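You operate a simulated robot arm through the tools that you are given. There is no shell and no other tool.

You are at the controls of a simulated robot arm. One attempt, no reset.

TASK
Power up the white cabinet, reset it, start shredder, then hopper belt.
Fine: the reset clears the fault; service switch to LINE; wait for the shredder lamp; touch no other control.

Only the result counts: the job must be done as asked and must still hold three seconds after the hand-in. Knocking over, shifting, dropping, spilling or breaking anything else fails it.

THE ROBOT
A 6-joint arm with a two-finger gripper, fixed in place. Base frame: the origin is on the floor under the middle of its stand, x ahead of it, y to its left, z up. Units: m, degrees, N and s.
It reaches about 1.572 m from its shoulder. Its first joint turns from -166.0 to 166.0 degrees. Payload 2.45 kg.
The TCP is the grasp point between the finger pads, 0.02 m short of the fingertips. In the tool frame z runs along the fingers and y along their closing line. The gripper opens to 0.14 m; its body begins 0.168 m behind the TCP.
Orientation is that of the tool frame in the base frame, as a unit quaternion [x, y, z, w]. With the fingers straight down and closing along the base's y, the tool's x points along the base's -x, its y along +y and its z along -z.

THE INTERFACE
- The arm moves only by the tool arm_command. Its argument "series" is a list that holds one entry, the list of rows, each a list of 7 numbers: the shift along the tool's x, y, z in m, then the turn, a rotation vector about the tool's x, y, z in degrees, then the finger opening in m, from 0 to 0.14. In form: [[[dx, dy, dz, ax, ay, az, gripper], ...]]. A call has 1 to 20 rows; each row is the pose to reach, as a shift and turn from the pose commanded when the call began, along the tool's axes at that moment. Rows are played at 5 a second. More than 0.05 m and 8.6 degrees between two rows, or a gripper value outside its range, and nothing of the call is played. A pose out of reach is approached as far as the arm can. The call stops where the force on the tool passes 90 N (or 10 N more than at its start, if that is more) or the arm is blocked; 0.2 s more then pass. Each finger travels about 0.045 m/s and halts on what it meets, pressing with about 23 N; the grip force reading is that of the motor and also rises with nothing between the fingers. The clock runs only during rows and for 0.2 s after the last one: add rows that repeat a pose to give the fingers time. It gives the time, the measured TCP pose, the force on the tool (base axes), the opening and the grip force at its end, in the units of the frame above (readings bear some noise), with the torque about the TCP (base axes, N m) and any sound that the robot's microphone picked up.
- Cameras (640 x 400 px; columns grow to the right, rows downward): "scene" is fixed at [0.219, -0.5009, 1.6461]; the picture's right is [0.90, -0.44, 0.00], its down [-0.21, -0.43, -0.88] and it looks along [0.39, 0.79, -0.48] (base axes); focal length 376 px, centre (320, 200). "wrist" rides on the gripper at [0.078, 0.011, -0.209] in the tool frame; the picture's right is [-0.14, 0.99, 0.00], its down [-0.92, -0.13, -0.37] and it looks along [-0.37, -0.05, 0.93] (tool axes); focal length 280 px, centre (320, 200). There is no depth. A picture from a camera that has moved, and an enlarged one, comes with that camera's place and axes in the base frame and with its lens.
- get_image(camera): a new picture of that camera. It takes no simulated time.
- enlarge(camera, box): a new picture of the part [left, top, right, bottom] of that camera's present view, enlarged. It takes no simulated time.
- close_job(): hands the job in; it is judged then, once.

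Nothing tells you positions but the pictures and the camera data. Unless the task says otherwise, let go and move clear before handing in.

The tools are called after "Emit:" as a command line: name --argument value ..., lists and objects as JSON in quotes. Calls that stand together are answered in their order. arm_command: Moves the arm, as the interface text tells. Its arguments: {"type":"object","properties":{"series":{"type":"array","items":{"type":"array","items":{"type":"array","items":{"type":"number"}}}}},"required":["series"]} The other tools are called the same way: get_image (camera) takes a picture; enlarge (camera, box) takes an enlarged picture of a part of a camera's view; close_job () hands the job in.

At the start:

```text
clock: 0.0
tcp_pos: [0.7002, 0.2744, 1.3031]
tcp_rot: [0.001, 1.0, 0.0, -0.001]
contact_force: [-1.2, -0.7, 0.0]
moment: [0.02, -0.01, -0.02]
grip_width: 0.1402
gripper_force: 0.0
```

scene: 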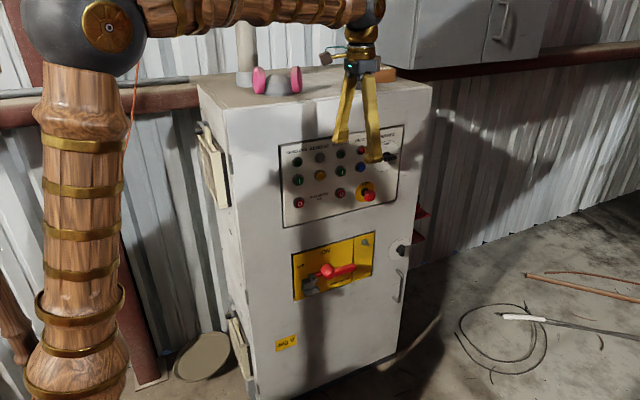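
wrist: 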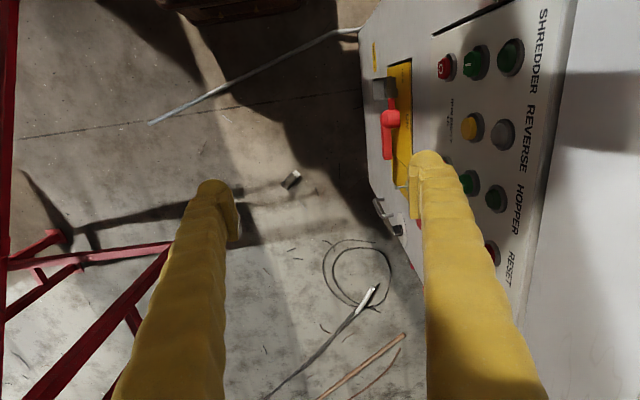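

I see a white cabinet with a button panel and, below it, a yellow plate with a red rotary/lever main switch. I'll take close-up pictures first before moving anything.

Emit:
enlarge --camera "scene" --box '[270, 120, 430, 220]'

Emit:
enlarge --camera "scene" --box '[270, 220, 430, 320]'

Emit:
enlarge --camera "wrist" --box '[360, 0, 600, 150]'

Emit:
enlarge --camera "wrist" --box '[360, 140, 600, 290]'

```text
4.00 times, centred on (350, 170) of scene
camera zoom: at [0.219, -0.5009, 1.6461], right [0.9, -0.44, 0.0], down [-0.21, -0.43, -0.88], along [0.39, 0.79, -0.48], focal length 1502 px, centre (200, 320)
```

zoom: 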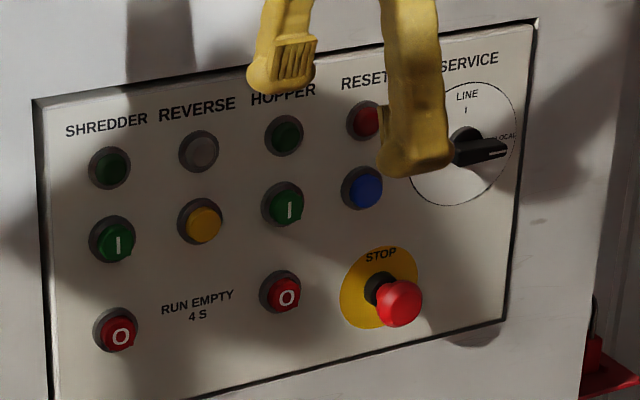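

```text
4.00 times, centred on (350, 270) of scene
camera zoom: at [0.219, -0.5009, 1.6461], right [0.9, -0.44, 0.0], down [-0.21, -0.43, -0.88], along [0.39, 0.79, -0.48], focal length 1502 px, centre (200, -80)
```

zoom: 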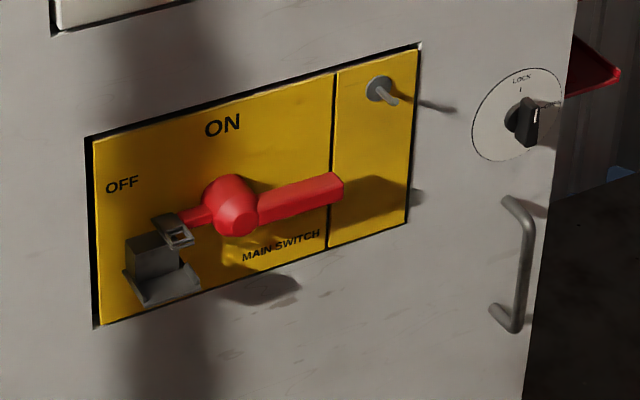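

```text
2.67 times, centred on (480, 75) of wrist
camera zoom: at [0.6227, 0.284, 1.5111], right [0.14, 0.99, 0.0], down [0.92, -0.13, 0.37], along [0.37, -0.05, -0.93], focal length 748 px, centre (-107, 533)
```

zoom: 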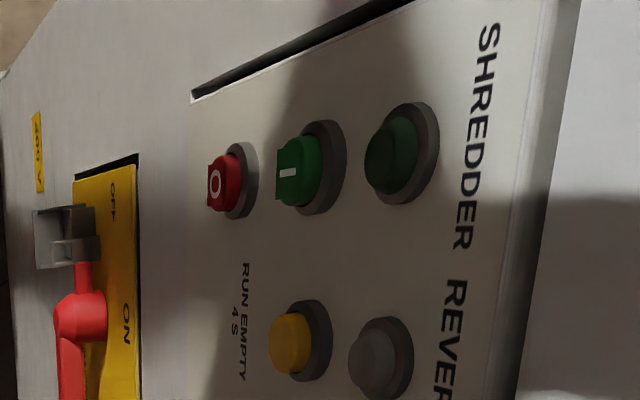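

```text
2.67 times, centred on (480, 215) of wrist
camera zoom: at [0.6227, 0.284, 1.5111], right [0.14, 0.99, 0.0], down [0.92, -0.13, 0.37], along [0.37, -0.05, -0.93], focal length 748 px, centre (-107, 160)
```

zoom: 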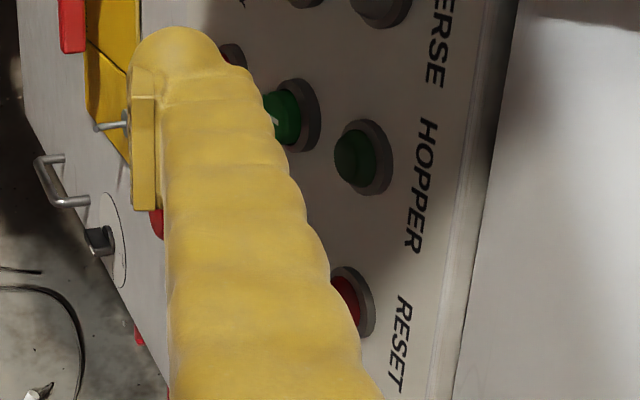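

The panel lies at about y≈0.47 facing me, with the main switch lower down. I'll look more closely at the main switch and the object hanging near the gripper before moving.

Emit:
enlarge --camera "scene" --box '[290, 245, 370, 295]'

Emit:
enlarge --camera "scene" --box '[300, 20, 420, 95]'

Emit:
enlarge --camera "scene" --box '[180, 100, 300, 175]'

Emit:
enlarge --camera "wrist" --box '[355, 50, 435, 100]'

```text
8.00 times, centred on (330, 270) of scene
camera zoom: at [0.219, -0.5009, 1.6461], right [0.9, -0.44, 0.0], down [-0.21, -0.43, -0.88], along [0.39, 0.79, -0.48], focal length 3004 px, centre (240, -360)
```

zoom: 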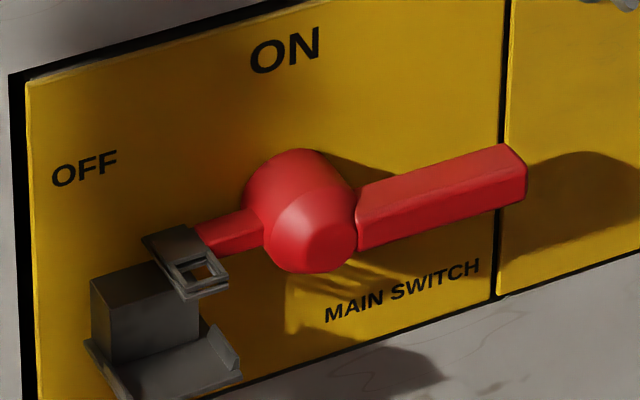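

```text
5.33 times, centred on (360, 58) of scene
camera zoom: at [0.219, -0.5009, 1.6461], right [0.9, -0.44, 0.0], down [-0.21, -0.43, -0.88], along [0.39, 0.79, -0.48], focal length 2003 px, centre (107, 960)
```

zoom: 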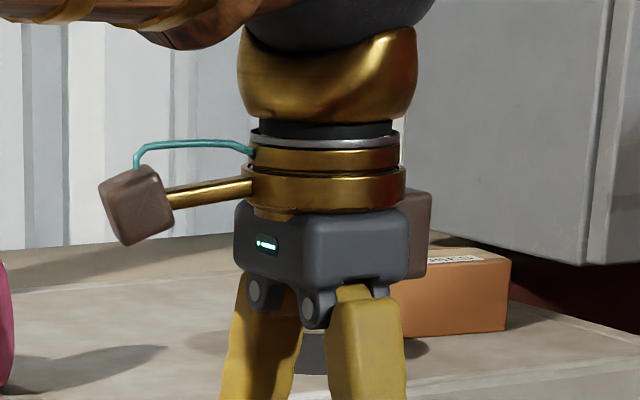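

```text
5.33 times, centred on (240, 138) of scene
camera zoom: at [0.219, -0.5009, 1.6461], right [0.9, -0.44, 0.0], down [-0.21, -0.43, -0.88], along [0.39, 0.79, -0.48], focal length 2003 px, centre (747, 533)
```

zoom: 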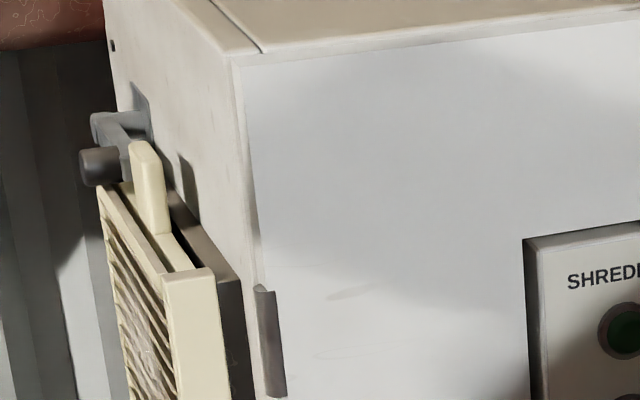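

```text
8.00 times, centred on (395, 75) of wrist
camera zoom: at [0.6227, 0.284, 1.5111], right [0.14, 0.99, 0.0], down [0.92, -0.13, 0.37], along [0.37, -0.05, -0.93], focal length 2243 px, centre (-280, 1200)
```

zoom: 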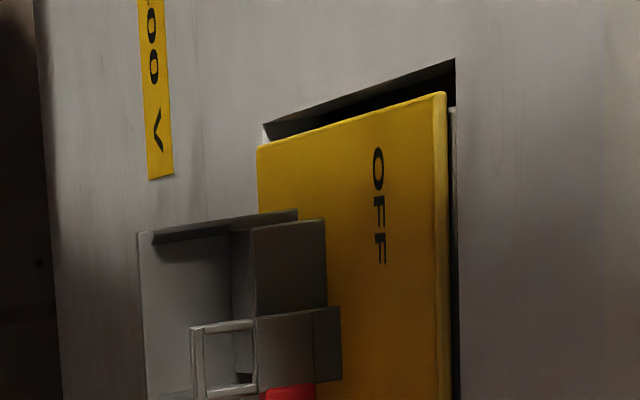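

The main switch is a red rotary handle whose left stub is held under a grey catch at OFF. I'll back off from the cabinet and turn the fingers to point at it for a better look with the wrist camera.

Emit:
arm_command --series '[[[0, -0.02, 0.015, -7.5, 0, 0, 0.14], [0, -0.04, 0.03, -15, 0, 0, 0.14], [0, -0.06, 0.045, -22.5, 0, 0, 0.14], [0, -0.08, 0.06, -30, 0, 0, 0.14], [0, -0.1, 0.075, -37.5, 0, 0, 0.14], [0, -0.12, 0.09, -45, 0, 0, 0.14], [0, -0.14, 0.105, -52.5, 0, 0, 0.14], [0, -0.16, 0.12, -60, 0, 0, 0.14], [0, -0.18, 0.135, -67.5, 0, 0, 0.14], [0, -0.2, 0.15, -75, 0, 0, 0.14], [0, -0.22, 0.165, -82.5, 0, 0, 0.14], [0, -0.24, 0.18, -90, 0, 0, 0.14], [0, -0.24, 0.18, -90, 0, 0, 0.14]]]'

```text
clock: 2.8
tcp_pos: [0.7012, 0.0316, 1.1246]
tcp_rot: [0.0, 0.706, 0.708, 0.0]
contact_force: [-0.5, 0.1, 0.5]
moment: [0.01, -0.03, 0.02]
grip_width: 0.1401
gripper_force: 0.0
```

Emit:
get_image --camera "wrist"

Emit:
get_image --camera "scene"

```text
taken
camera wrist: at [0.6227, -0.1775, 1.1346], right [0.14, 0.0, 0.99], down [0.92, -0.37, -0.13], along [0.37, 0.93, -0.05], focal length 280 px, centre (320, 200)
```

wrist: 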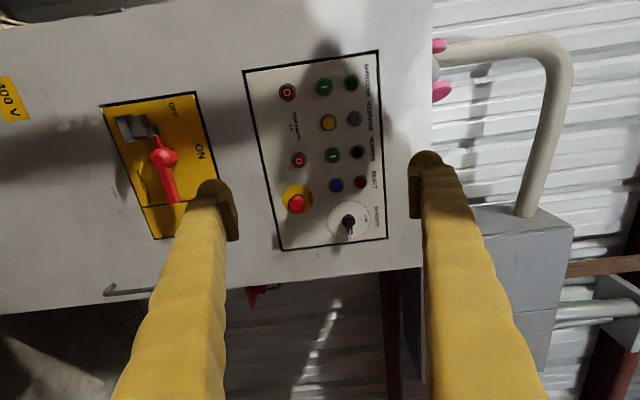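

```text
taken
```

scene: 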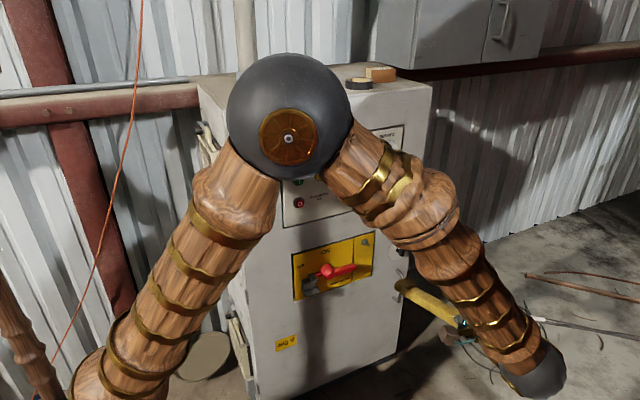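

Facing the cabinet now; the wrist camera sees both plates (image turned 90°). I'll enlarge the main switch and the button panel.

Emit:
enlarge --camera "wrist" --box '[96, 85, 224, 165]'

Emit:
enlarge --camera "wrist" --box '[240, 50, 400, 150]'

Emit:
enlarge --camera "wrist" --box '[240, 150, 400, 250]'

Emit:
enlarge --camera "wrist" --box '[96, 165, 224, 245]'

```text
5.00 times, centred on (160, 125) of wrist
camera zoom: at [0.6227, -0.1775, 1.1346], right [0.14, 0.0, 0.99], down [0.92, -0.37, -0.13], along [0.37, 0.93, -0.05], focal length 1402 px, centre (1120, 575)
```

zoom: 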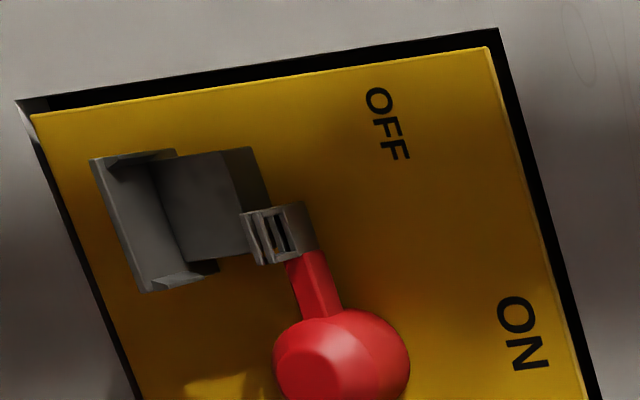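

```text
4.00 times, centred on (320, 100) of wrist
camera zoom: at [0.6227, -0.1775, 1.1346], right [0.14, 0.0, 0.99], down [0.92, -0.37, -0.13], along [0.37, 0.93, -0.05], focal length 1122 px, centre (320, 600)
```

zoom: 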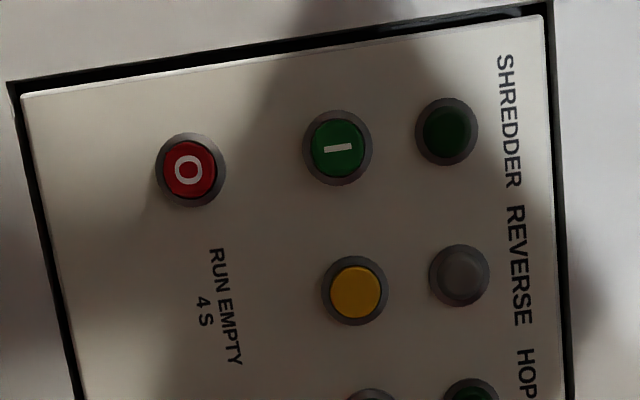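

```text
4.00 times, centred on (320, 200) of wrist
camera zoom: at [0.6227, -0.1775, 1.1346], right [0.14, 0.0, 0.99], down [0.92, -0.37, -0.13], along [0.37, 0.93, -0.05], focal length 1122 px, centre (320, 200)
```

zoom: 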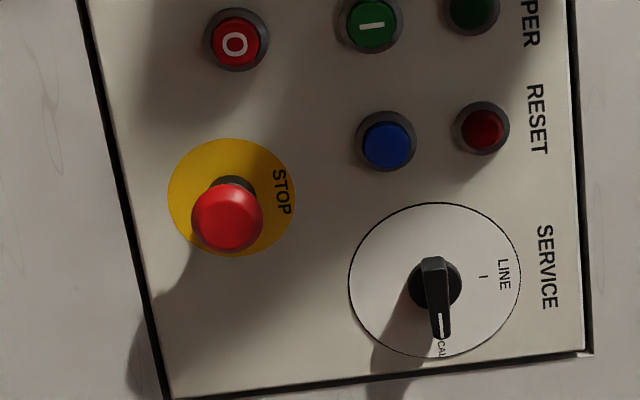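

```text
5.00 times, centred on (160, 205) of wrist
camera zoom: at [0.6227, -0.1775, 1.1346], right [0.14, 0.0, 0.99], down [0.92, -0.37, -0.13], along [0.37, 0.93, -0.05], focal length 1402 px, centre (1120, 175)
```

zoom: 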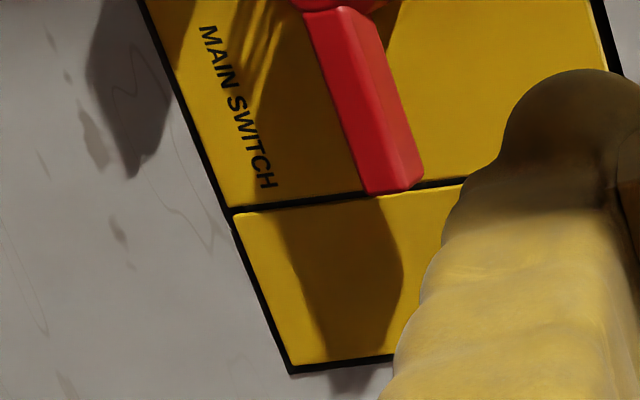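

The handle's pointer stub sits left at OFF and the hub is near (0.72, 0.44, 0.756). I'll move the wrist camera lower and closer to see whether the grey catch holds it.

Emit:
arm_command --series '[[[-0.004, -0.037, 0.02, 0, 0, 0, 0.14], [-0.008, -0.074, 0.04, 0, 0, 0, 0.14], [-0.012, -0.112, 0.06, 0, 0, 0, 0.14], [-0.016, -0.149, 0.08, 0, 0, 0, 0.14], [-0.02, -0.186, 0.1, 0, 0, 0, 0.14], [-0.024, -0.223, 0.12, 0, 0, 0, 0.14], [-0.028, -0.26, 0.14, 0, 0, 0, 0.14], [-0.032, -0.298, 0.16, 0, 0, 0, 0.14], [-0.037, -0.335, 0.18, 0, 0, 0, 0.14], [-0.037, -0.335, 0.18, 0, 0, 0, 0.14]]]'

Emit:
get_image --camera "wrist"

Emit:
get_image --camera "scene"

```text
clock: 5.0
tcp_pos: [0.7361, 0.2141, 0.7882]
tcp_rot: [0.001, 0.707, 0.707, 0.001]
contact_force: [-1.1, -0.4, 0.1]
moment: [0.03, 0.02, -0.02]
grip_width: 0.1397
gripper_force: 0.0
```

```text
taken
camera wrist: at [0.659, 0.0041, 0.7993], right [0.14, 0.0, 0.99], down [0.92, -0.37, -0.13], along [0.37, 0.93, -0.05], focal length 280 px, centre (320, 200)
```

wrist: 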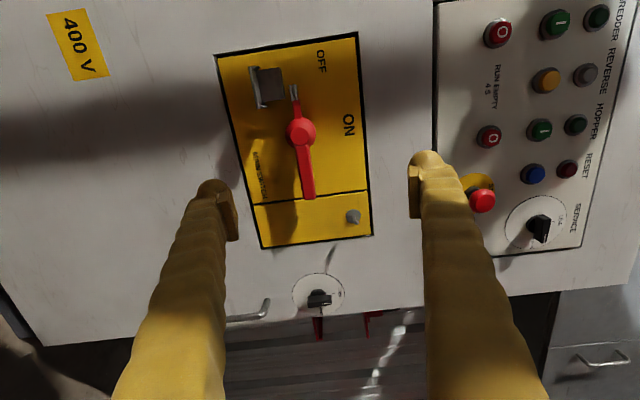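

```text
taken
```

scene: 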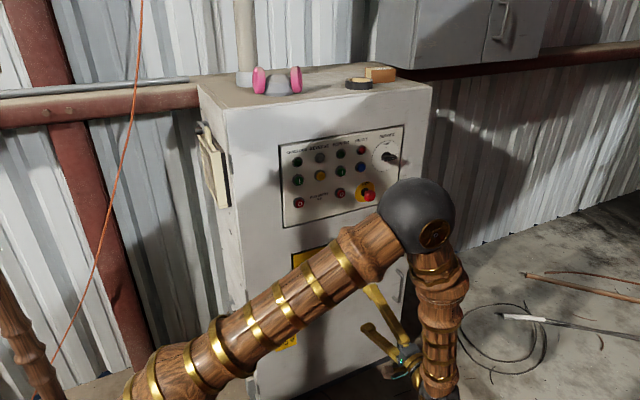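

Emit:
enlarge --camera "wrist" --box '[230, 50, 326, 110]'

Emit:
enlarge --camera "wrist" --box '[230, 90, 390, 190]'

Emit:
enlarge --camera "wrist" --box '[250, 180, 410, 280]'

Emit:
enlarge --camera "wrist" --box '[250, 255, 378, 335]'

```text
6.67 times, centred on (278, 80) of wrist
camera zoom: at [0.659, 0.0041, 0.7993], right [0.14, 0.0, 0.99], down [0.92, -0.37, -0.13], along [0.37, 0.93, -0.05], focal length 1869 px, centre (600, 1000)
```

zoom: 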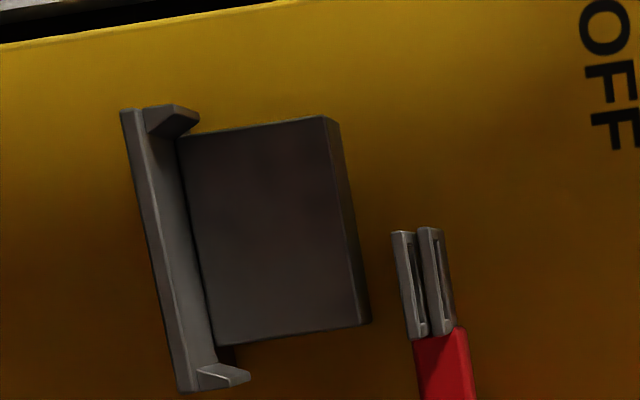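

```text
4.00 times, centred on (310, 140) of wrist
camera zoom: at [0.659, 0.0041, 0.7993], right [0.14, 0.0, 0.99], down [0.92, -0.37, -0.13], along [0.37, 0.93, -0.05], focal length 1122 px, centre (360, 440)
```

zoom: 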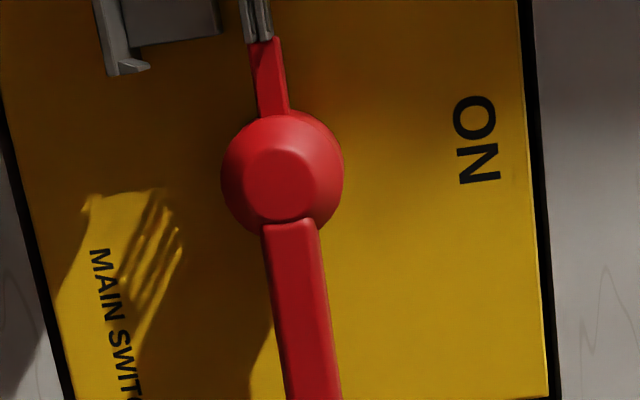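

```text
4.00 times, centred on (330, 230) of wrist
camera zoom: at [0.659, 0.0041, 0.7993], right [0.14, 0.0, 0.99], down [0.92, -0.37, -0.13], along [0.37, 0.93, -0.05], focal length 1122 px, centre (280, 80)
```

zoom: 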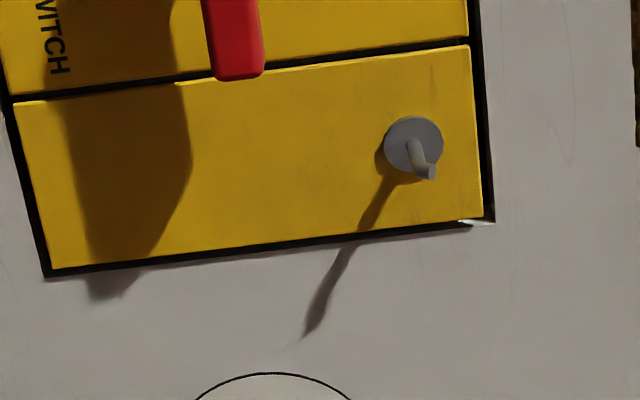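

```text
5.00 times, centred on (314, 295) of wrist
camera zoom: at [0.659, 0.0041, 0.7993], right [0.14, 0.0, 0.99], down [0.92, -0.37, -0.13], along [0.37, 0.93, -0.05], focal length 1402 px, centre (350, -275)
```

zoom: 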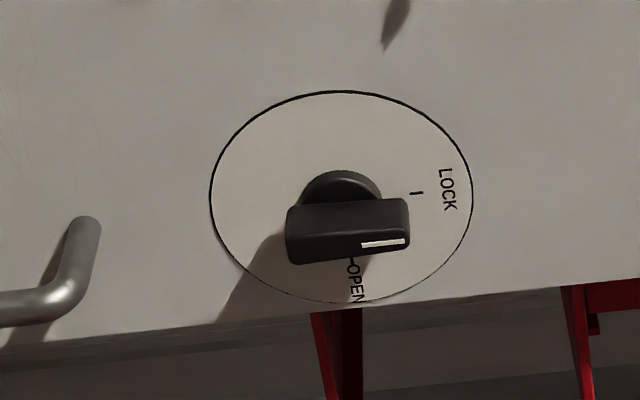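

Nothing appears to lock the handle: the stub points left to OFF, ON is at the top, so the handle must turn clockwise with the long grip swinging from right to down. I'll bring the narrowed fingers in front of the grip at about (0.80, 0.33, 0.76) and check clearance.

Emit:
arm_command --series '[[[-0.016, -0.007, 0.02, 0, 0, 0, 0.08], [-0.032, -0.014, 0.045, 0, 0, 0, 0.08], [-0.048, -0.021, 0.07, 0, 0, 0, 0.08], [-0.063, -0.028, 0.09, 0, 0, 0, 0.08], [-0.063, -0.028, 0.106, 0, 0, 0, 0.08], [-0.063, -0.028, 0.106, 0, 0, 0, 0.08]]]'

Emit:
get_image --camera "wrist"

Emit:
get_image --camera "scene"

```text
clock: 6.4
tcp_pos: [0.7996, 0.3196, 0.76]
tcp_rot: [0.0, 0.706, 0.708, 0.0]
contact_force: [-0.8, -0.8, 0.3]
moment: [0.0, 0.0, -0.04]
grip_width: 0.08
gripper_force: 0.0
```

```text
taken
camera wrist: at [0.723, 0.1112, 0.771], right [0.14, 0.0, 0.99], down [0.92, -0.37, -0.13], along [0.36, 0.93, -0.05], focal length 280 px, centre (320, 200)
```

wrist: 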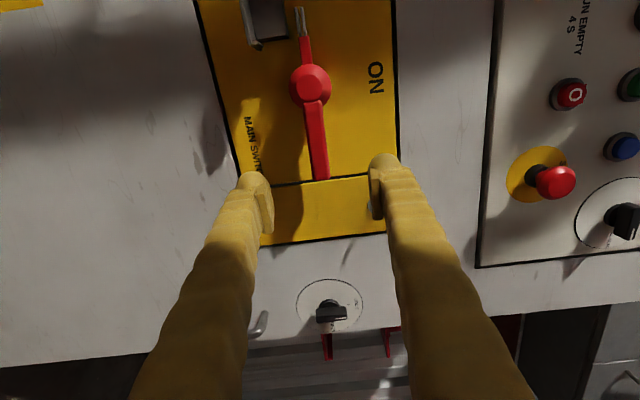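

```text
taken
```

scene: 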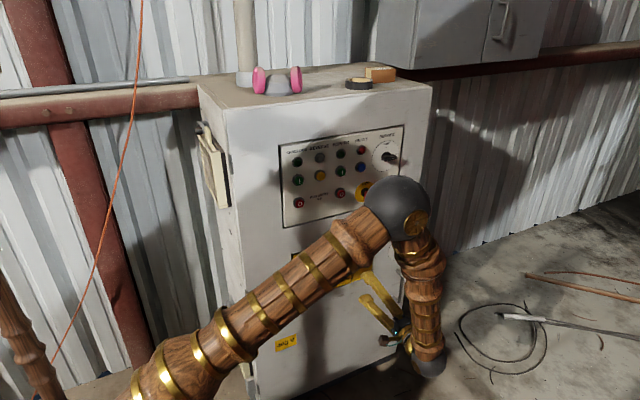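

The fingers straddle the handle's grip (z centre ≈0.758, end at x≈0.82). I'll move straight in so the pads overlap the grip without touching the plate, then close.

Emit:
arm_command --series '[[[0, -0.001, 0.03, 0, 0, 0, 0.08], [0, -0.001, 0.06, 0, 0, 0, 0.07], [0, -0.001, 0.085, 0, 0, 0, 0.06], [0, -0.001, 0.1, 0, 0, 0, 0.06], [0, -0.001, 0.109, 0, 0, 0, 0.06], [0, -0.001, 0.109, 0, 0, 0, 0.06]]]'

Emit:
get_image --camera "wrist"

Emit:
get_image --camera "scene"

```text
clock: 7.8
tcp_pos: [0.8004, 0.4288, 0.7575]
tcp_rot: [0.001, 0.707, 0.707, -0.001]
contact_force: [0.0, 0.2, -0.8]
moment: [0.03, 0.01, -0.01]
grip_width: 0.06
gripper_force: 0.1
```

```text
taken
camera wrist: at [0.7226, 0.2193, 0.7688], right [0.14, 0.0, 0.99], down [0.92, -0.37, -0.13], along [0.37, 0.93, -0.05], focal length 280 px, centre (320, 200)
```

wrist: 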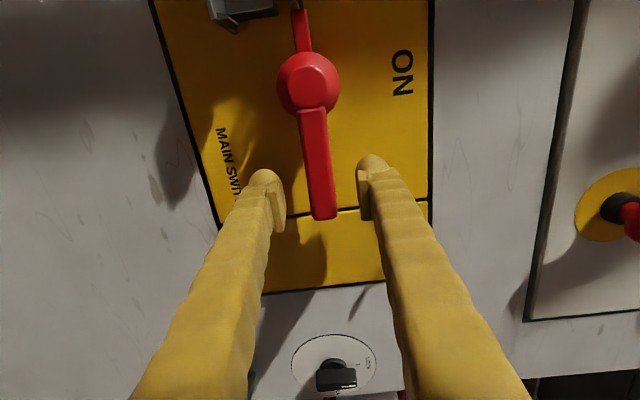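

```text
taken
```

scene: 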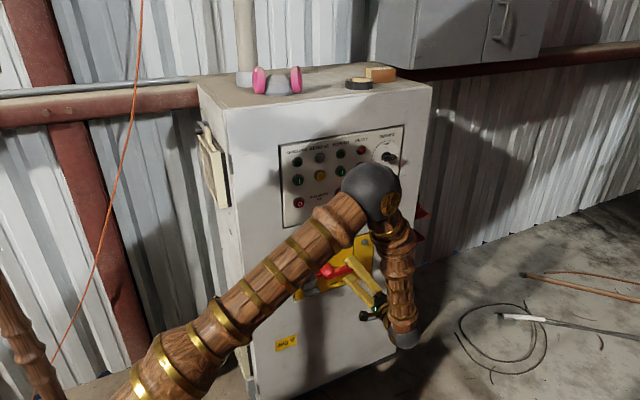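

The grip is between the fingers and the arm is clear of the cabinet. I'll close on the handle.

Emit:
arm_command --series '[[[0, 0, 0, 0, 0, 0, 0.04], [0, 0, 0, 0, 0, 0, 0.02], [0, 0, 0, 0, 0, 0, 0.015], [0, 0, 0, 0, 0, 0, 0.015], [0, 0, 0, 0, 0, 0, 0.015], [0, 0, 0, 0, 0, 0, 0.015]]]'

Emit:
get_image --camera "wrist"

```text
clock: 9.2
tcp_pos: [0.8005, 0.4288, 0.7578]
tcp_rot: [0.001, 0.707, 0.707, 0.0]
contact_force: [2.1, 5.3, 11.2]
moment: [0.11, 0.82, -0.02]
grip_width: 0.0212
gripper_force: 45.0
```

```text
taken
camera wrist: at [0.7227, 0.2192, 0.7692], right [0.14, 0.0, 0.99], down [0.92, -0.37, -0.13], along [0.36, 0.93, -0.05], focal length 280 px, centre (320, 200)
```

wrist: 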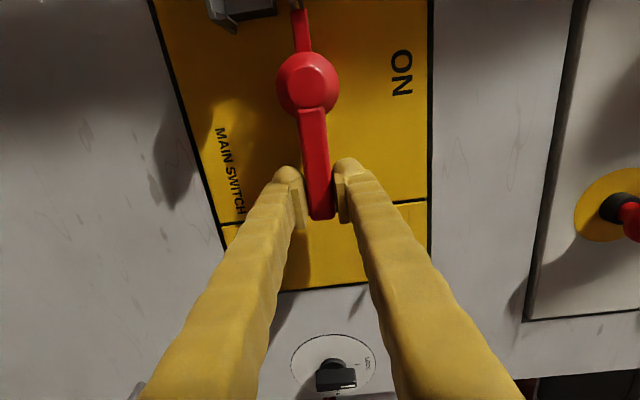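

The handle is gripped (0.021 m). I'll turn it a small first step clockwise about the hub and check the forces.

Emit:
arm_command --series '[[[0.0002, -0.0055, 0, 0, 0, 4, 0.015], [0.0008, -0.0109, 0, 0, 0, 8, 0.015], [0.0017, -0.0163, 0, 0, 0, 12, 0.015], [0.003, -0.0216, 0, 0, 0, 16, 0.015], [0.003, -0.0216, 0, 0, 0, 16, 0.015]]]'

Emit:
get_image --camera "wrist"

```text
clock: 10.4
tcp_pos: [0.796, 0.428, 0.7372]
tcp_rot: [0.099, 0.7, 0.7, -0.099]
contact_force: [-2.0, 12.8, 12.0]
moment: [0.15, 0.9, 0.03]
grip_width: 0.0212
gripper_force: 45.4
```

```text
taken
camera wrist: at [0.7253, 0.2191, 0.7684], right [0.41, 0.0, 0.91], down [0.85, -0.37, -0.38], along [0.34, 0.93, -0.15], focal length 280 px, centre (320, 200)
```

wrist: 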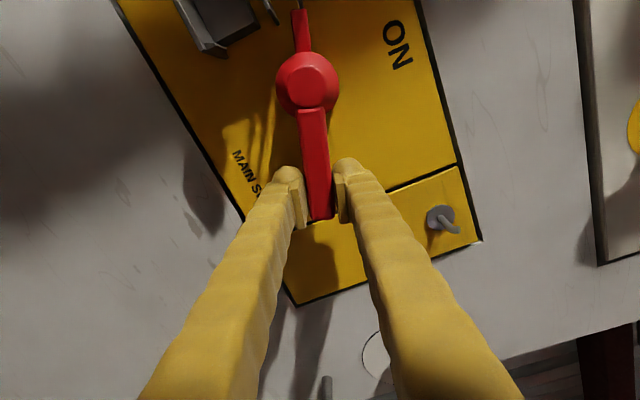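

The handle turns easily with me. I'll check the stub's end before going on.

Emit:
enlarge --camera "wrist" --box '[180, 0, 340, 100]'

```text
4.00 times, centred on (260, 50) of wrist
camera zoom: at [0.7253, 0.2191, 0.7684], right [0.41, 0.0, 0.91], down [0.85, -0.37, -0.38], along [0.34, 0.93, -0.15], focal length 1122 px, centre (560, 800)
```

zoom: 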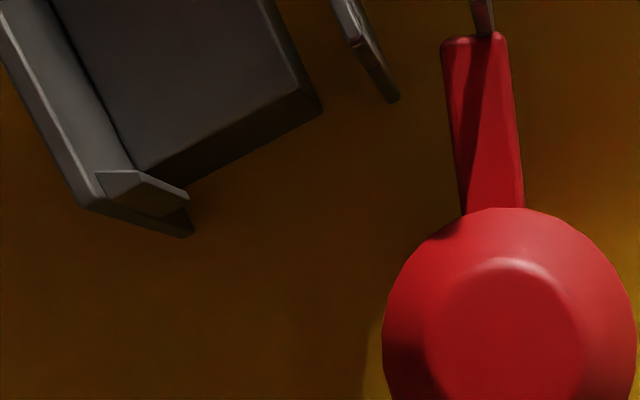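

The stub just left its fixed padlock eye (no padlock). I'll continue the arc to about 64°.

Emit:
arm_command --series '[[[0.0004, -0.0082, 0, 0, 0, 6, 0.015], [0.0017, -0.0163, 0, 0, 0, 12, 0.015], [0.0038, -0.0243, 0, 0, 0, 18, 0.015], [0.0068, -0.0319, 0, 0, 0, 24, 0.015], [0.0105, -0.0393, 0, 0, 0, 30, 0.015], [0.015, -0.0461, 0, 0, 0, 36, 0.015], [0.0202, -0.0525, 0, 0, 0, 42, 0.015], [0.026, -0.0583, 0, 0, 0, 48, 0.015], [0.026, -0.0583, 0, 0, 0, 48, 0.015]]]'

Emit:
get_image --camera "wrist"

Emit:
get_image --camera "scene"

```text
clock: 12.4
tcp_pos: [0.7542, 0.4275, 0.6877]
tcp_rot: [0.375, 0.599, 0.599, -0.375]
contact_force: [-7.7, 1.2, 16.4]
moment: [0.14, 0.02, 0.04]
grip_width: 0.0212
gripper_force: 45.1
```

```text
taken
camera wrist: at [0.7315, 0.219, 0.7626], right [0.95, 0.0, 0.31], down [0.29, -0.37, -0.88], along [0.11, 0.93, -0.35], focal length 280 px, centre (320, 200)
```

wrist: 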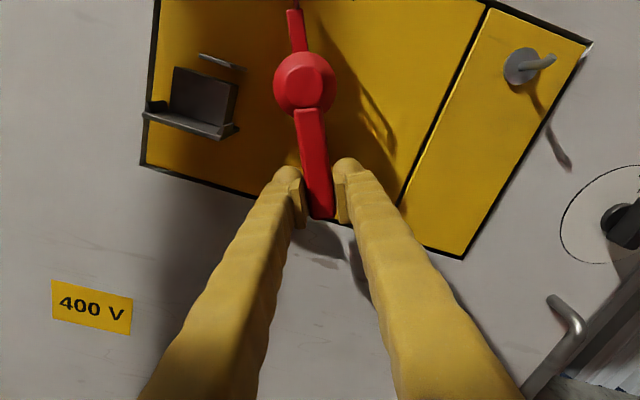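

```text
taken
```

scene: 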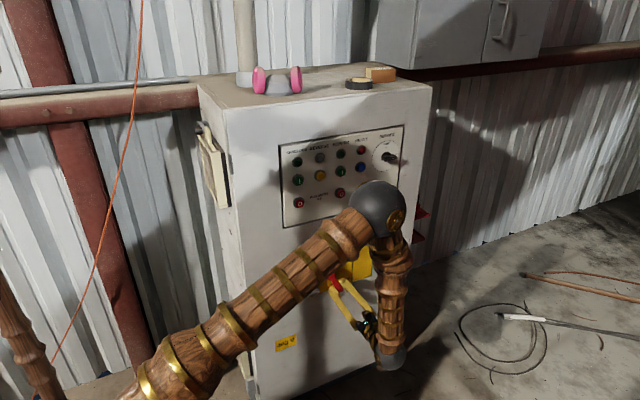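

Turning on smoothly. I'll complete the last 26° to the ON position.

Emit:
arm_command --series '[[[0.0005, -0.0089, 0, 0, 0, 6.5, 0.015], [0.002, -0.0177, 0, 0, 0, 13, 0.015], [0.0045, -0.0262, 0, 0, 0, 19.5, 0.015], [0.0079, -0.0344, 0, 0, 0, 26, 0.015], [0.0079, -0.0344, 0, 0, 0, 26, 0.015]]]'

Emit:
get_image --camera "wrist"

Emit:
enlarge --camera "scene" --box '[270, 120, 430, 220]'

```text
clock: 13.6
tcp_pos: [0.7215, 0.4287, 0.6798]
tcp_rot: [0.501, 0.499, 0.5, -0.499]
contact_force: [-13.6, -10.6, -2.9]
moment: [-0.12, -0.8, 0.11]
grip_width: 0.0211
gripper_force: 45.4
```

```text
taken
camera wrist: at [0.733, 0.2191, 0.7577], right [0.99, 0.0, -0.14], down [-0.13, -0.37, -0.92], along [-0.05, 0.93, -0.37], focal length 280 px, centre (320, 200)
```

wrist: 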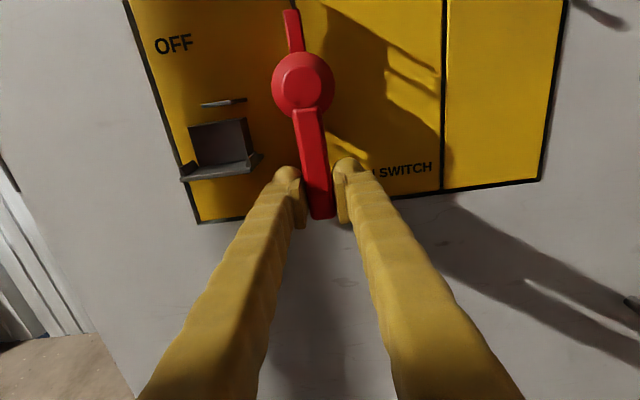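

```text
4.00 times, centred on (350, 170) of scene
camera zoom: at [0.219, -0.5009, 1.6461], right [0.9, -0.44, 0.0], down [-0.21, -0.43, -0.88], along [0.39, 0.79, -0.48], focal length 1502 px, centre (200, 320)
```

zoom: 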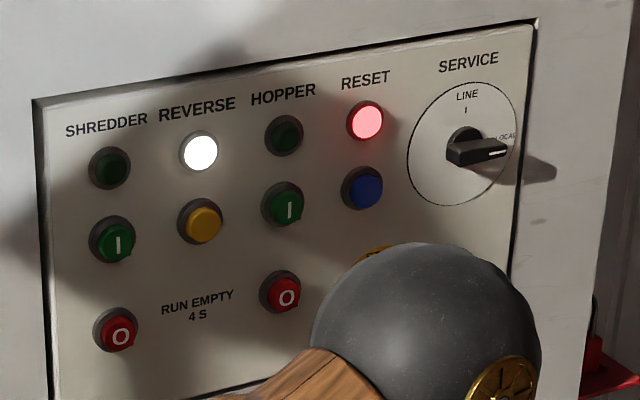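

Main switch is ON: the reset/fault lamp and the white reverse lamp have lit. I'll let go, back straight off and look at the panel.

Emit:
arm_command --series '[[[0, 0, 0, 0, 0, 0, 0.04], [0, 0, 0, 0, 0, 0, 0.06], [0, 0, 0, 0, 0, 0, 0.06], [0, 0, -0.03, 0, 0, 0, 0.06], [0, 0, -0.07, 0, 0, 0, 0.06], [0, 0, -0.11, 0, 0, 0, 0.06], [0, 0, -0.15, 0, 0, 0, 0.06], [0, 0, -0.19, 0, 0, 0, 0.06], [0, 0, -0.19, 0, 0, 0, 0.06]]]'

Emit:
get_image --camera "wrist"

Emit:
enlarge --camera "scene" --box '[270, 120, 430, 220]'

```text
clock: 15.6
tcp_pos: [0.7214, 0.2385, 0.6802]
tcp_rot: [0.5, 0.5, 0.5, -0.5]
contact_force: [-0.1, 0.4, 0.1]
moment: [0.02, 0.02, 0.02]
grip_width: 0.0603
gripper_force: 0.1
```

```text
taken
camera wrist: at [0.7334, 0.03, 0.7582], right [0.99, 0.0, -0.14], down [-0.13, -0.37, -0.92], along [-0.05, 0.93, -0.36], focal length 280 px, centre (320, 200)
```

wrist: 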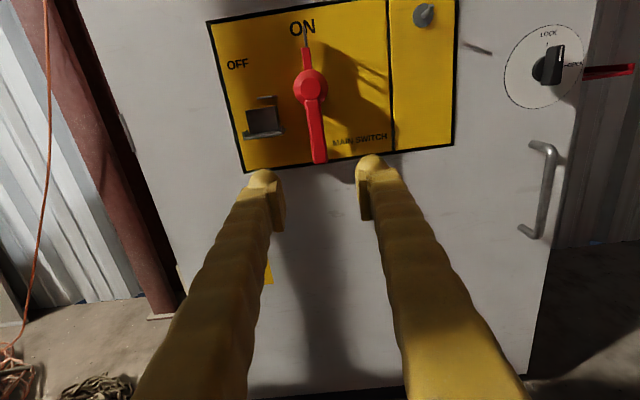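

```text
4.00 times, centred on (350, 170) of scene
camera zoom: at [0.219, -0.5009, 1.6461], right [0.9, -0.44, 0.0], down [-0.21, -0.43, -0.88], along [0.39, 0.79, -0.48], focal length 1502 px, centre (200, 320)
```

zoom: 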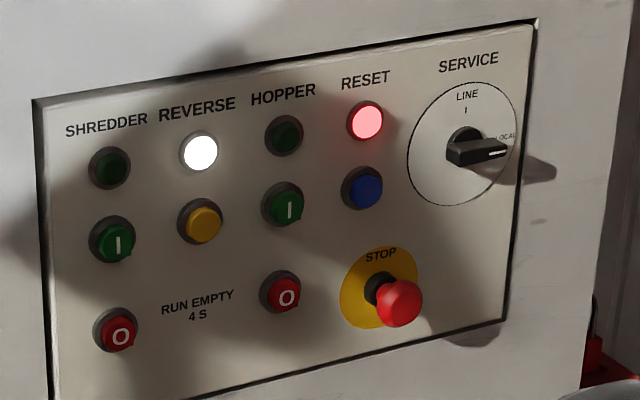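

The handle now points at ON and is released. Next I'll raise the closed gripper to in front of the blue RESET button (about x 0.844, z 1.148), well off the panel.

Emit:
arm_command --series '[[[0.0425, 0.011, -0.005, 0, 0, 0, 0.04], [0.085, 0.022, -0.005, 0, 0, 0, 0.02], [0.1276, 0.0335, -0.005, 0, 0, 0, 0.0], [0.17, 0.0447, -0.005, 0, 0, 0, 0.0], [0.2127, 0.056, -0.005, 0, 0, 0, 0.0], [0.255, 0.067, -0.005, 0, 0, 0, 0.0], [0.298, 0.078, -0.005, 0, 0, 0, 0.0], [0.34, 0.0895, -0.005, 0, 0, 0, 0.0], [0.383, 0.1, 0, 0, 0, 0, 0.0], [0.4254, 0.112, 0.005, 0, 0, 0, 0.0], [0.468, 0.123, 0.0115, 0, 0, 0, 0.0], [0.468, 0.123, 0.0115, 0, 0, 0, 0.0]]]'

Emit:
get_image --camera "wrist"

Emit:
get_image --camera "scene"

```text
clock: 18.2
tcp_pos: [0.8431, 0.2498, 1.1488]
tcp_rot: [-0.499, -0.499, -0.501, 0.501]
contact_force: [-0.5, -0.2, 0.4]
moment: [0.0, 0.03, 0.0]
grip_width: 0.0
gripper_force: 23.3
```

```text
taken
camera wrist: at [0.8552, 0.0404, 1.2277], right [0.99, 0.0, -0.14], down [-0.13, -0.37, -0.92], along [-0.05, 0.93, -0.37], focal length 280 px, centre (320, 200)
```

wrist: 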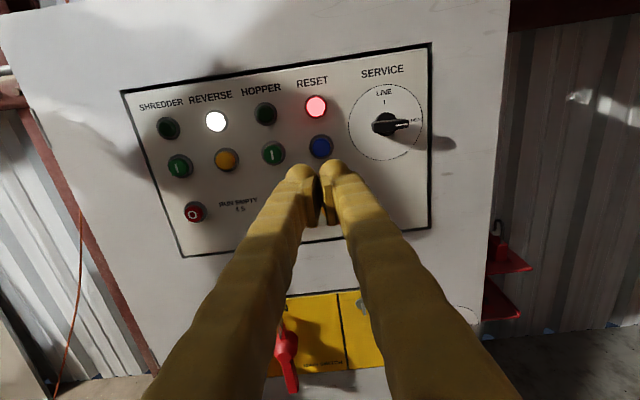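

```text
taken
```

scene: 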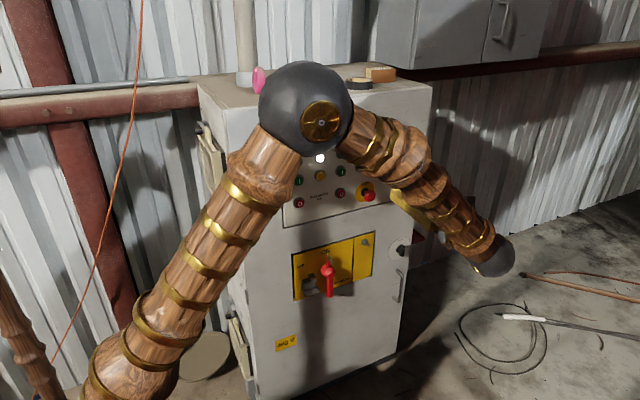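

I'm in front of the panel with the camera on top. I'll enlarge to locate the reset button relative to the fingertips.

Emit:
enlarge --camera "wrist" --box '[260, 85, 420, 185]'

Emit:
enlarge --camera "wrist" --box '[260, 145, 388, 225]'

Emit:
enlarge --camera "wrist" --box '[120, 85, 280, 185]'

```text
4.00 times, centred on (340, 135) of wrist
camera zoom: at [0.8552, 0.0404, 1.2277], right [0.99, 0.0, -0.14], down [-0.13, -0.37, -0.92], along [-0.05, 0.93, -0.37], focal length 1122 px, centre (240, 460)
```

zoom: 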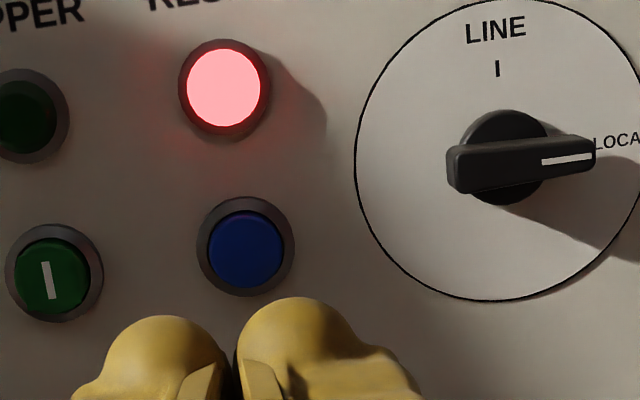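

```text
5.00 times, centred on (324, 185) of wrist
camera zoom: at [0.8552, 0.0404, 1.2277], right [0.99, 0.0, -0.14], down [-0.13, -0.37, -0.92], along [-0.05, 0.93, -0.37], focal length 1402 px, centre (300, 275)
```

zoom: 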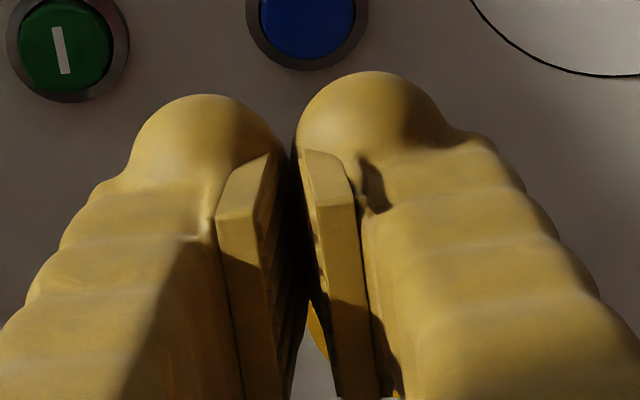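

```text
4.00 times, centred on (200, 135) of wrist
camera zoom: at [0.8552, 0.0404, 1.2277], right [0.99, 0.0, -0.14], down [-0.13, -0.37, -0.92], along [-0.05, 0.93, -0.37], focal length 1122 px, centre (800, 460)
```

zoom: 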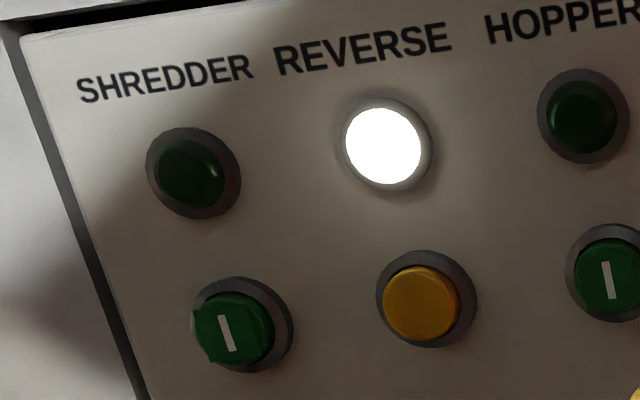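

Fingertips are rounded and about 26 mm wide each, so I'll press with just one fingertip: slightly opened fingers with the left tip in line with the blue button. I'll move to roughly 25 mm short of it and check.

Emit:
arm_command --series '[[[-0.001, 0.01, 0.03, 0, 0, 0, 0.02], [-0.002, 0.02, 0.065, 0, 0, 0, 0.02], [-0.0025, 0.0275, 0.1, 0, 0, 0, 0.02], [-0.0025, 0.0275, 0.13, 0, 0, 0, 0.02], [-0.0025, 0.0275, 0.15, 0, 0, 0, 0.02], [-0.0025, 0.0275, 0.15, 0, 0, 0, 0.02]]]'

Emit:
get_image --camera "wrist"

Emit:
get_image --camera "scene"

```text
clock: 19.6
tcp_pos: [0.8714, 0.4009, 1.1456]
tcp_rot: [0.5, 0.499, 0.501, -0.5]
contact_force: [-1.2, -0.4, 0.4]
moment: [-0.02, -0.02, -0.04]
grip_width: 0.0198
gripper_force: 0.0
```

```text
taken
camera wrist: at [0.883, 0.1914, 1.2236], right [0.99, 0.0, -0.14], down [-0.13, -0.37, -0.92], along [-0.05, 0.93, -0.37], focal length 280 px, centre (320, 200)
```

wrist: 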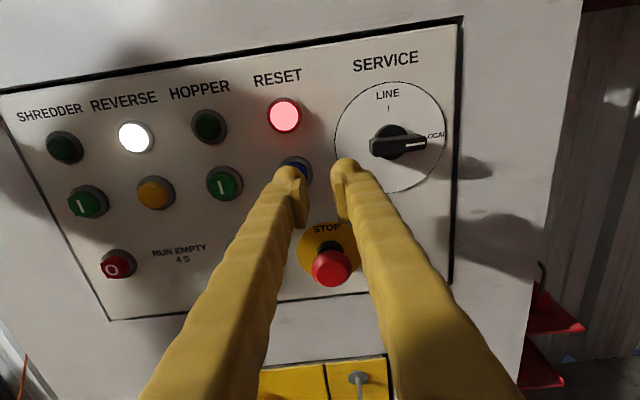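

```text
taken
```

scene: 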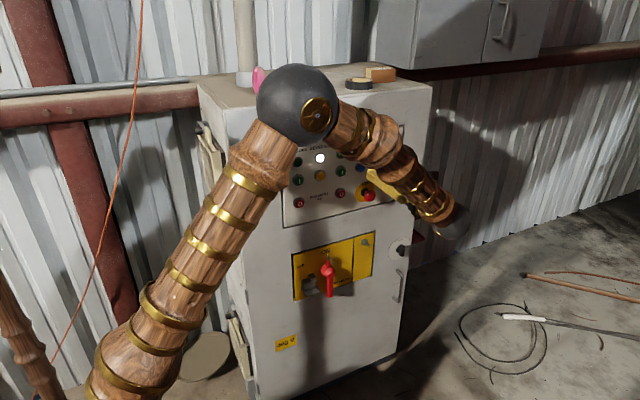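

Emit:
enlarge --camera "wrist" --box '[240, 130, 400, 230]'

Emit:
enlarge --camera "scene" --box '[330, 140, 410, 190]'

```text
4.00 times, centred on (320, 180) of wrist
camera zoom: at [0.883, 0.1914, 1.2236], right [0.99, 0.0, -0.14], down [-0.13, -0.37, -0.92], along [-0.05, 0.93, -0.37], focal length 1122 px, centre (320, 280)
```

zoom: 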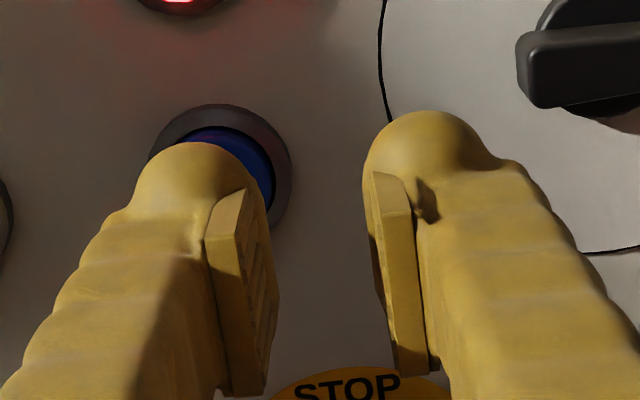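

```text
8.00 times, centred on (370, 165) of scene
camera zoom: at [0.219, -0.5009, 1.6461], right [0.9, -0.44, 0.0], down [-0.21, -0.43, -0.88], along [0.39, 0.79, -0.48], focal length 3004 px, centre (-80, 480)
```

zoom: 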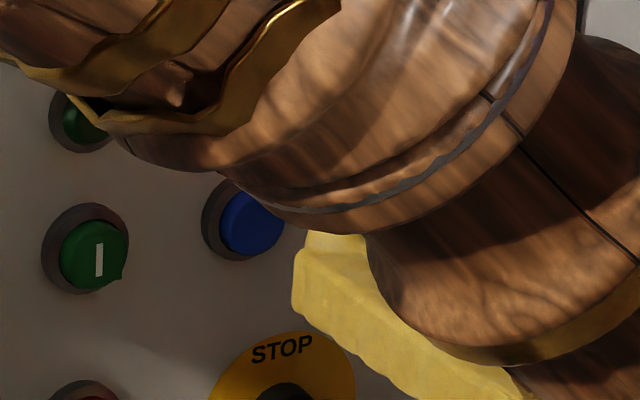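

The left fingertip lines up with the blue button at about (0.8475, 1.148). I'll advance slowly and watch the force.

Emit:
arm_command --series '[[[0.002, 0.002, 0.008, 0, 0, 0, 0.02], [0.002, 0.002, 0.016, 0, 0, 0, 0.02], [0.002, 0.002, 0.022, 0, 0, 0, 0.02], [0.002, 0.002, 0.026, 0, 0, 0, 0.02], [0.002, 0.002, 0.028, 0, 0, 0, 0.02]]]'

Emit:
enlarge --camera "wrist" --box '[240, 90, 400, 190]'

```text
clock: 20.8
tcp_pos: [0.8745, 0.429, 1.1472]
tcp_rot: [0.5, 0.5, 0.5, -0.5]
contact_force: [0.2, -0.4, 0.4]
moment: [-0.01, 0.01, 0.0]
grip_width: 0.0202
gripper_force: 0.0
```

```text
4.00 times, centred on (320, 140) of wrist
camera zoom: at [0.8855, 0.2191, 1.2254], right [0.99, 0.0, -0.14], down [-0.13, -0.37, -0.92], along [-0.05, 0.93, -0.37], focal length 1122 px, centre (320, 440)
```

zoom: 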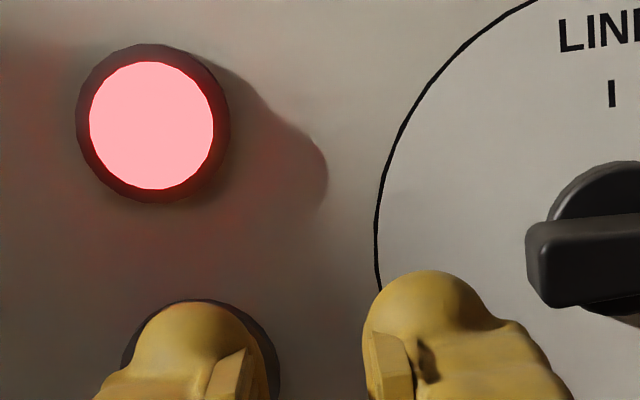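

No contact yet (tip at y≈0.449). I'll go on in 2 mm steps.

Emit:
arm_command --series '[[[0, 0, 0.002, 0, 0, 0, 0.02], [0, 0, 0.004, 0, 0, 0, 0.02], [0, 0, 0.006, 0, 0, 0, 0.02], [0, 0, 0.008, 0, 0, 0, 0.02]]]'

Emit:
enlarge --camera "wrist" --box '[240, 90, 400, 190]'

```text
clock: 21.8
tcp_pos: [0.8731, 0.4357, 1.1478]
tcp_rot: [0.5, 0.5, 0.5, -0.5]
contact_force: [-0.3, 0.3, 0.4]
moment: [-0.03, -0.02, -0.04]
grip_width: 0.0202
gripper_force: 0.1
```

```text
4.00 times, centred on (320, 140) of wrist
camera zoom: at [0.8857, 0.2268, 1.2254], right [0.99, 0.0, -0.14], down [-0.13, -0.37, -0.92], along [-0.05, 0.93, -0.37], focal length 1122 px, centre (320, 440)
```

zoom: 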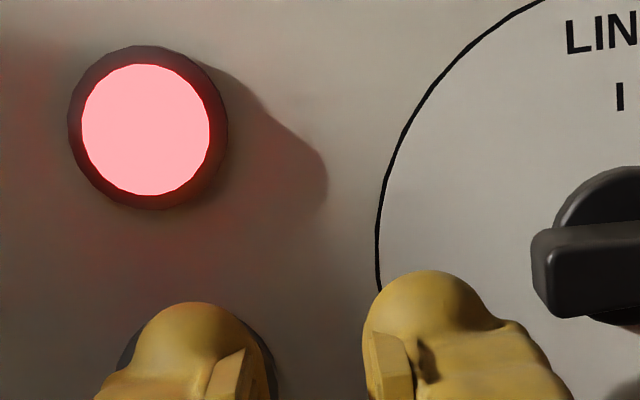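

Emit:
arm_command --series '[[[0, -0.001, 0.002, 0, 0, 0, 0.02], [0, -0.001, 0.004, 0, 0, 0, 0.02], [0, -0.001, 0.005, 0, 0, 0, 0.02], [0, -0.001, 0.006, 0, 0, 0, 0.02]]]'

Emit:
enlarge --camera "wrist" --box '[240, 90, 400, 190]'

```text
clock: 22.8
tcp_pos: [0.8727, 0.4424, 1.1463]
tcp_rot: [0.5, 0.5, 0.5, -0.5]
contact_force: [0.0, -0.6, 0.1]
moment: [0.01, 0.02, 0.04]
grip_width: 0.0199
gripper_force: 0.1
```

```text
4.00 times, centred on (320, 140) of wrist
camera zoom: at [0.8845, 0.2325, 1.2252], right [0.99, 0.0, -0.14], down [-0.13, -0.37, -0.92], along [-0.05, 0.93, -0.37], focal length 1122 px, centre (320, 440)
```

zoom: 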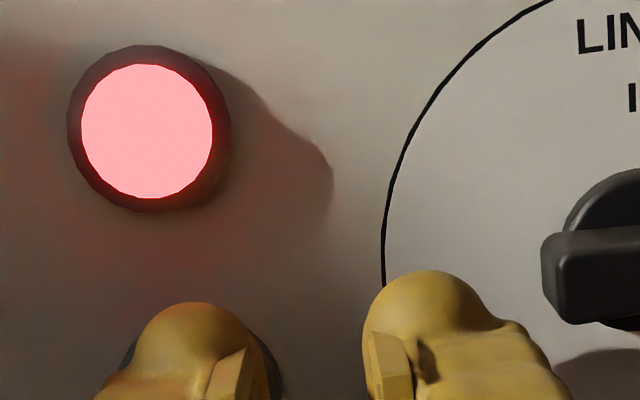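

Emit:
arm_command --series '[[[0, 0, 0.002, 0, 0, 0, 0.02], [0, 0, 0.003, 0, 0, 0, 0.02], [0, 0, 0.004, 0, 0, 0, 0.02], [0, 0, 0.005, 0, 0, 0, 0.02], [0, 0, 0.006, 0, 0, 0, 0.02]]]'

Emit:
enlarge --camera "wrist" --box '[240, 90, 400, 190]'

```text
clock: 24.0
tcp_pos: [0.8734, 0.4473, 1.147]
tcp_rot: [0.5, 0.499, 0.5, -0.5]
contact_force: [-1.1, -11.2, -1.3]
moment: [-0.04, -0.04, 0.22]
grip_width: 0.021
gripper_force: 0.4
heard: click
```

```text
4.00 times, centred on (320, 140) of wrist
camera zoom: at [0.885, 0.2386, 1.2253], right [0.99, 0.0, -0.14], down [-0.13, -0.37, -0.92], along [-0.05, 0.93, -0.36], focal length 1122 px, centre (320, 440)
```

zoom: 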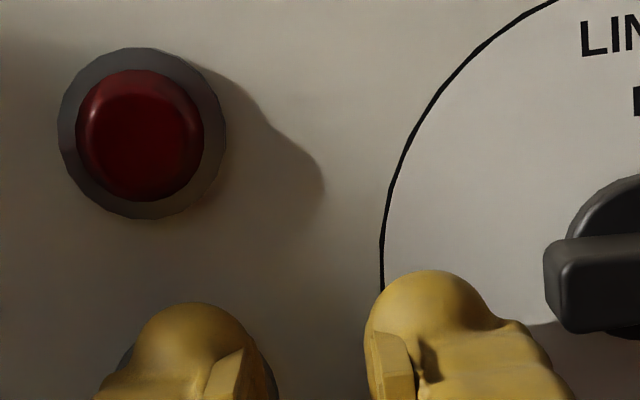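

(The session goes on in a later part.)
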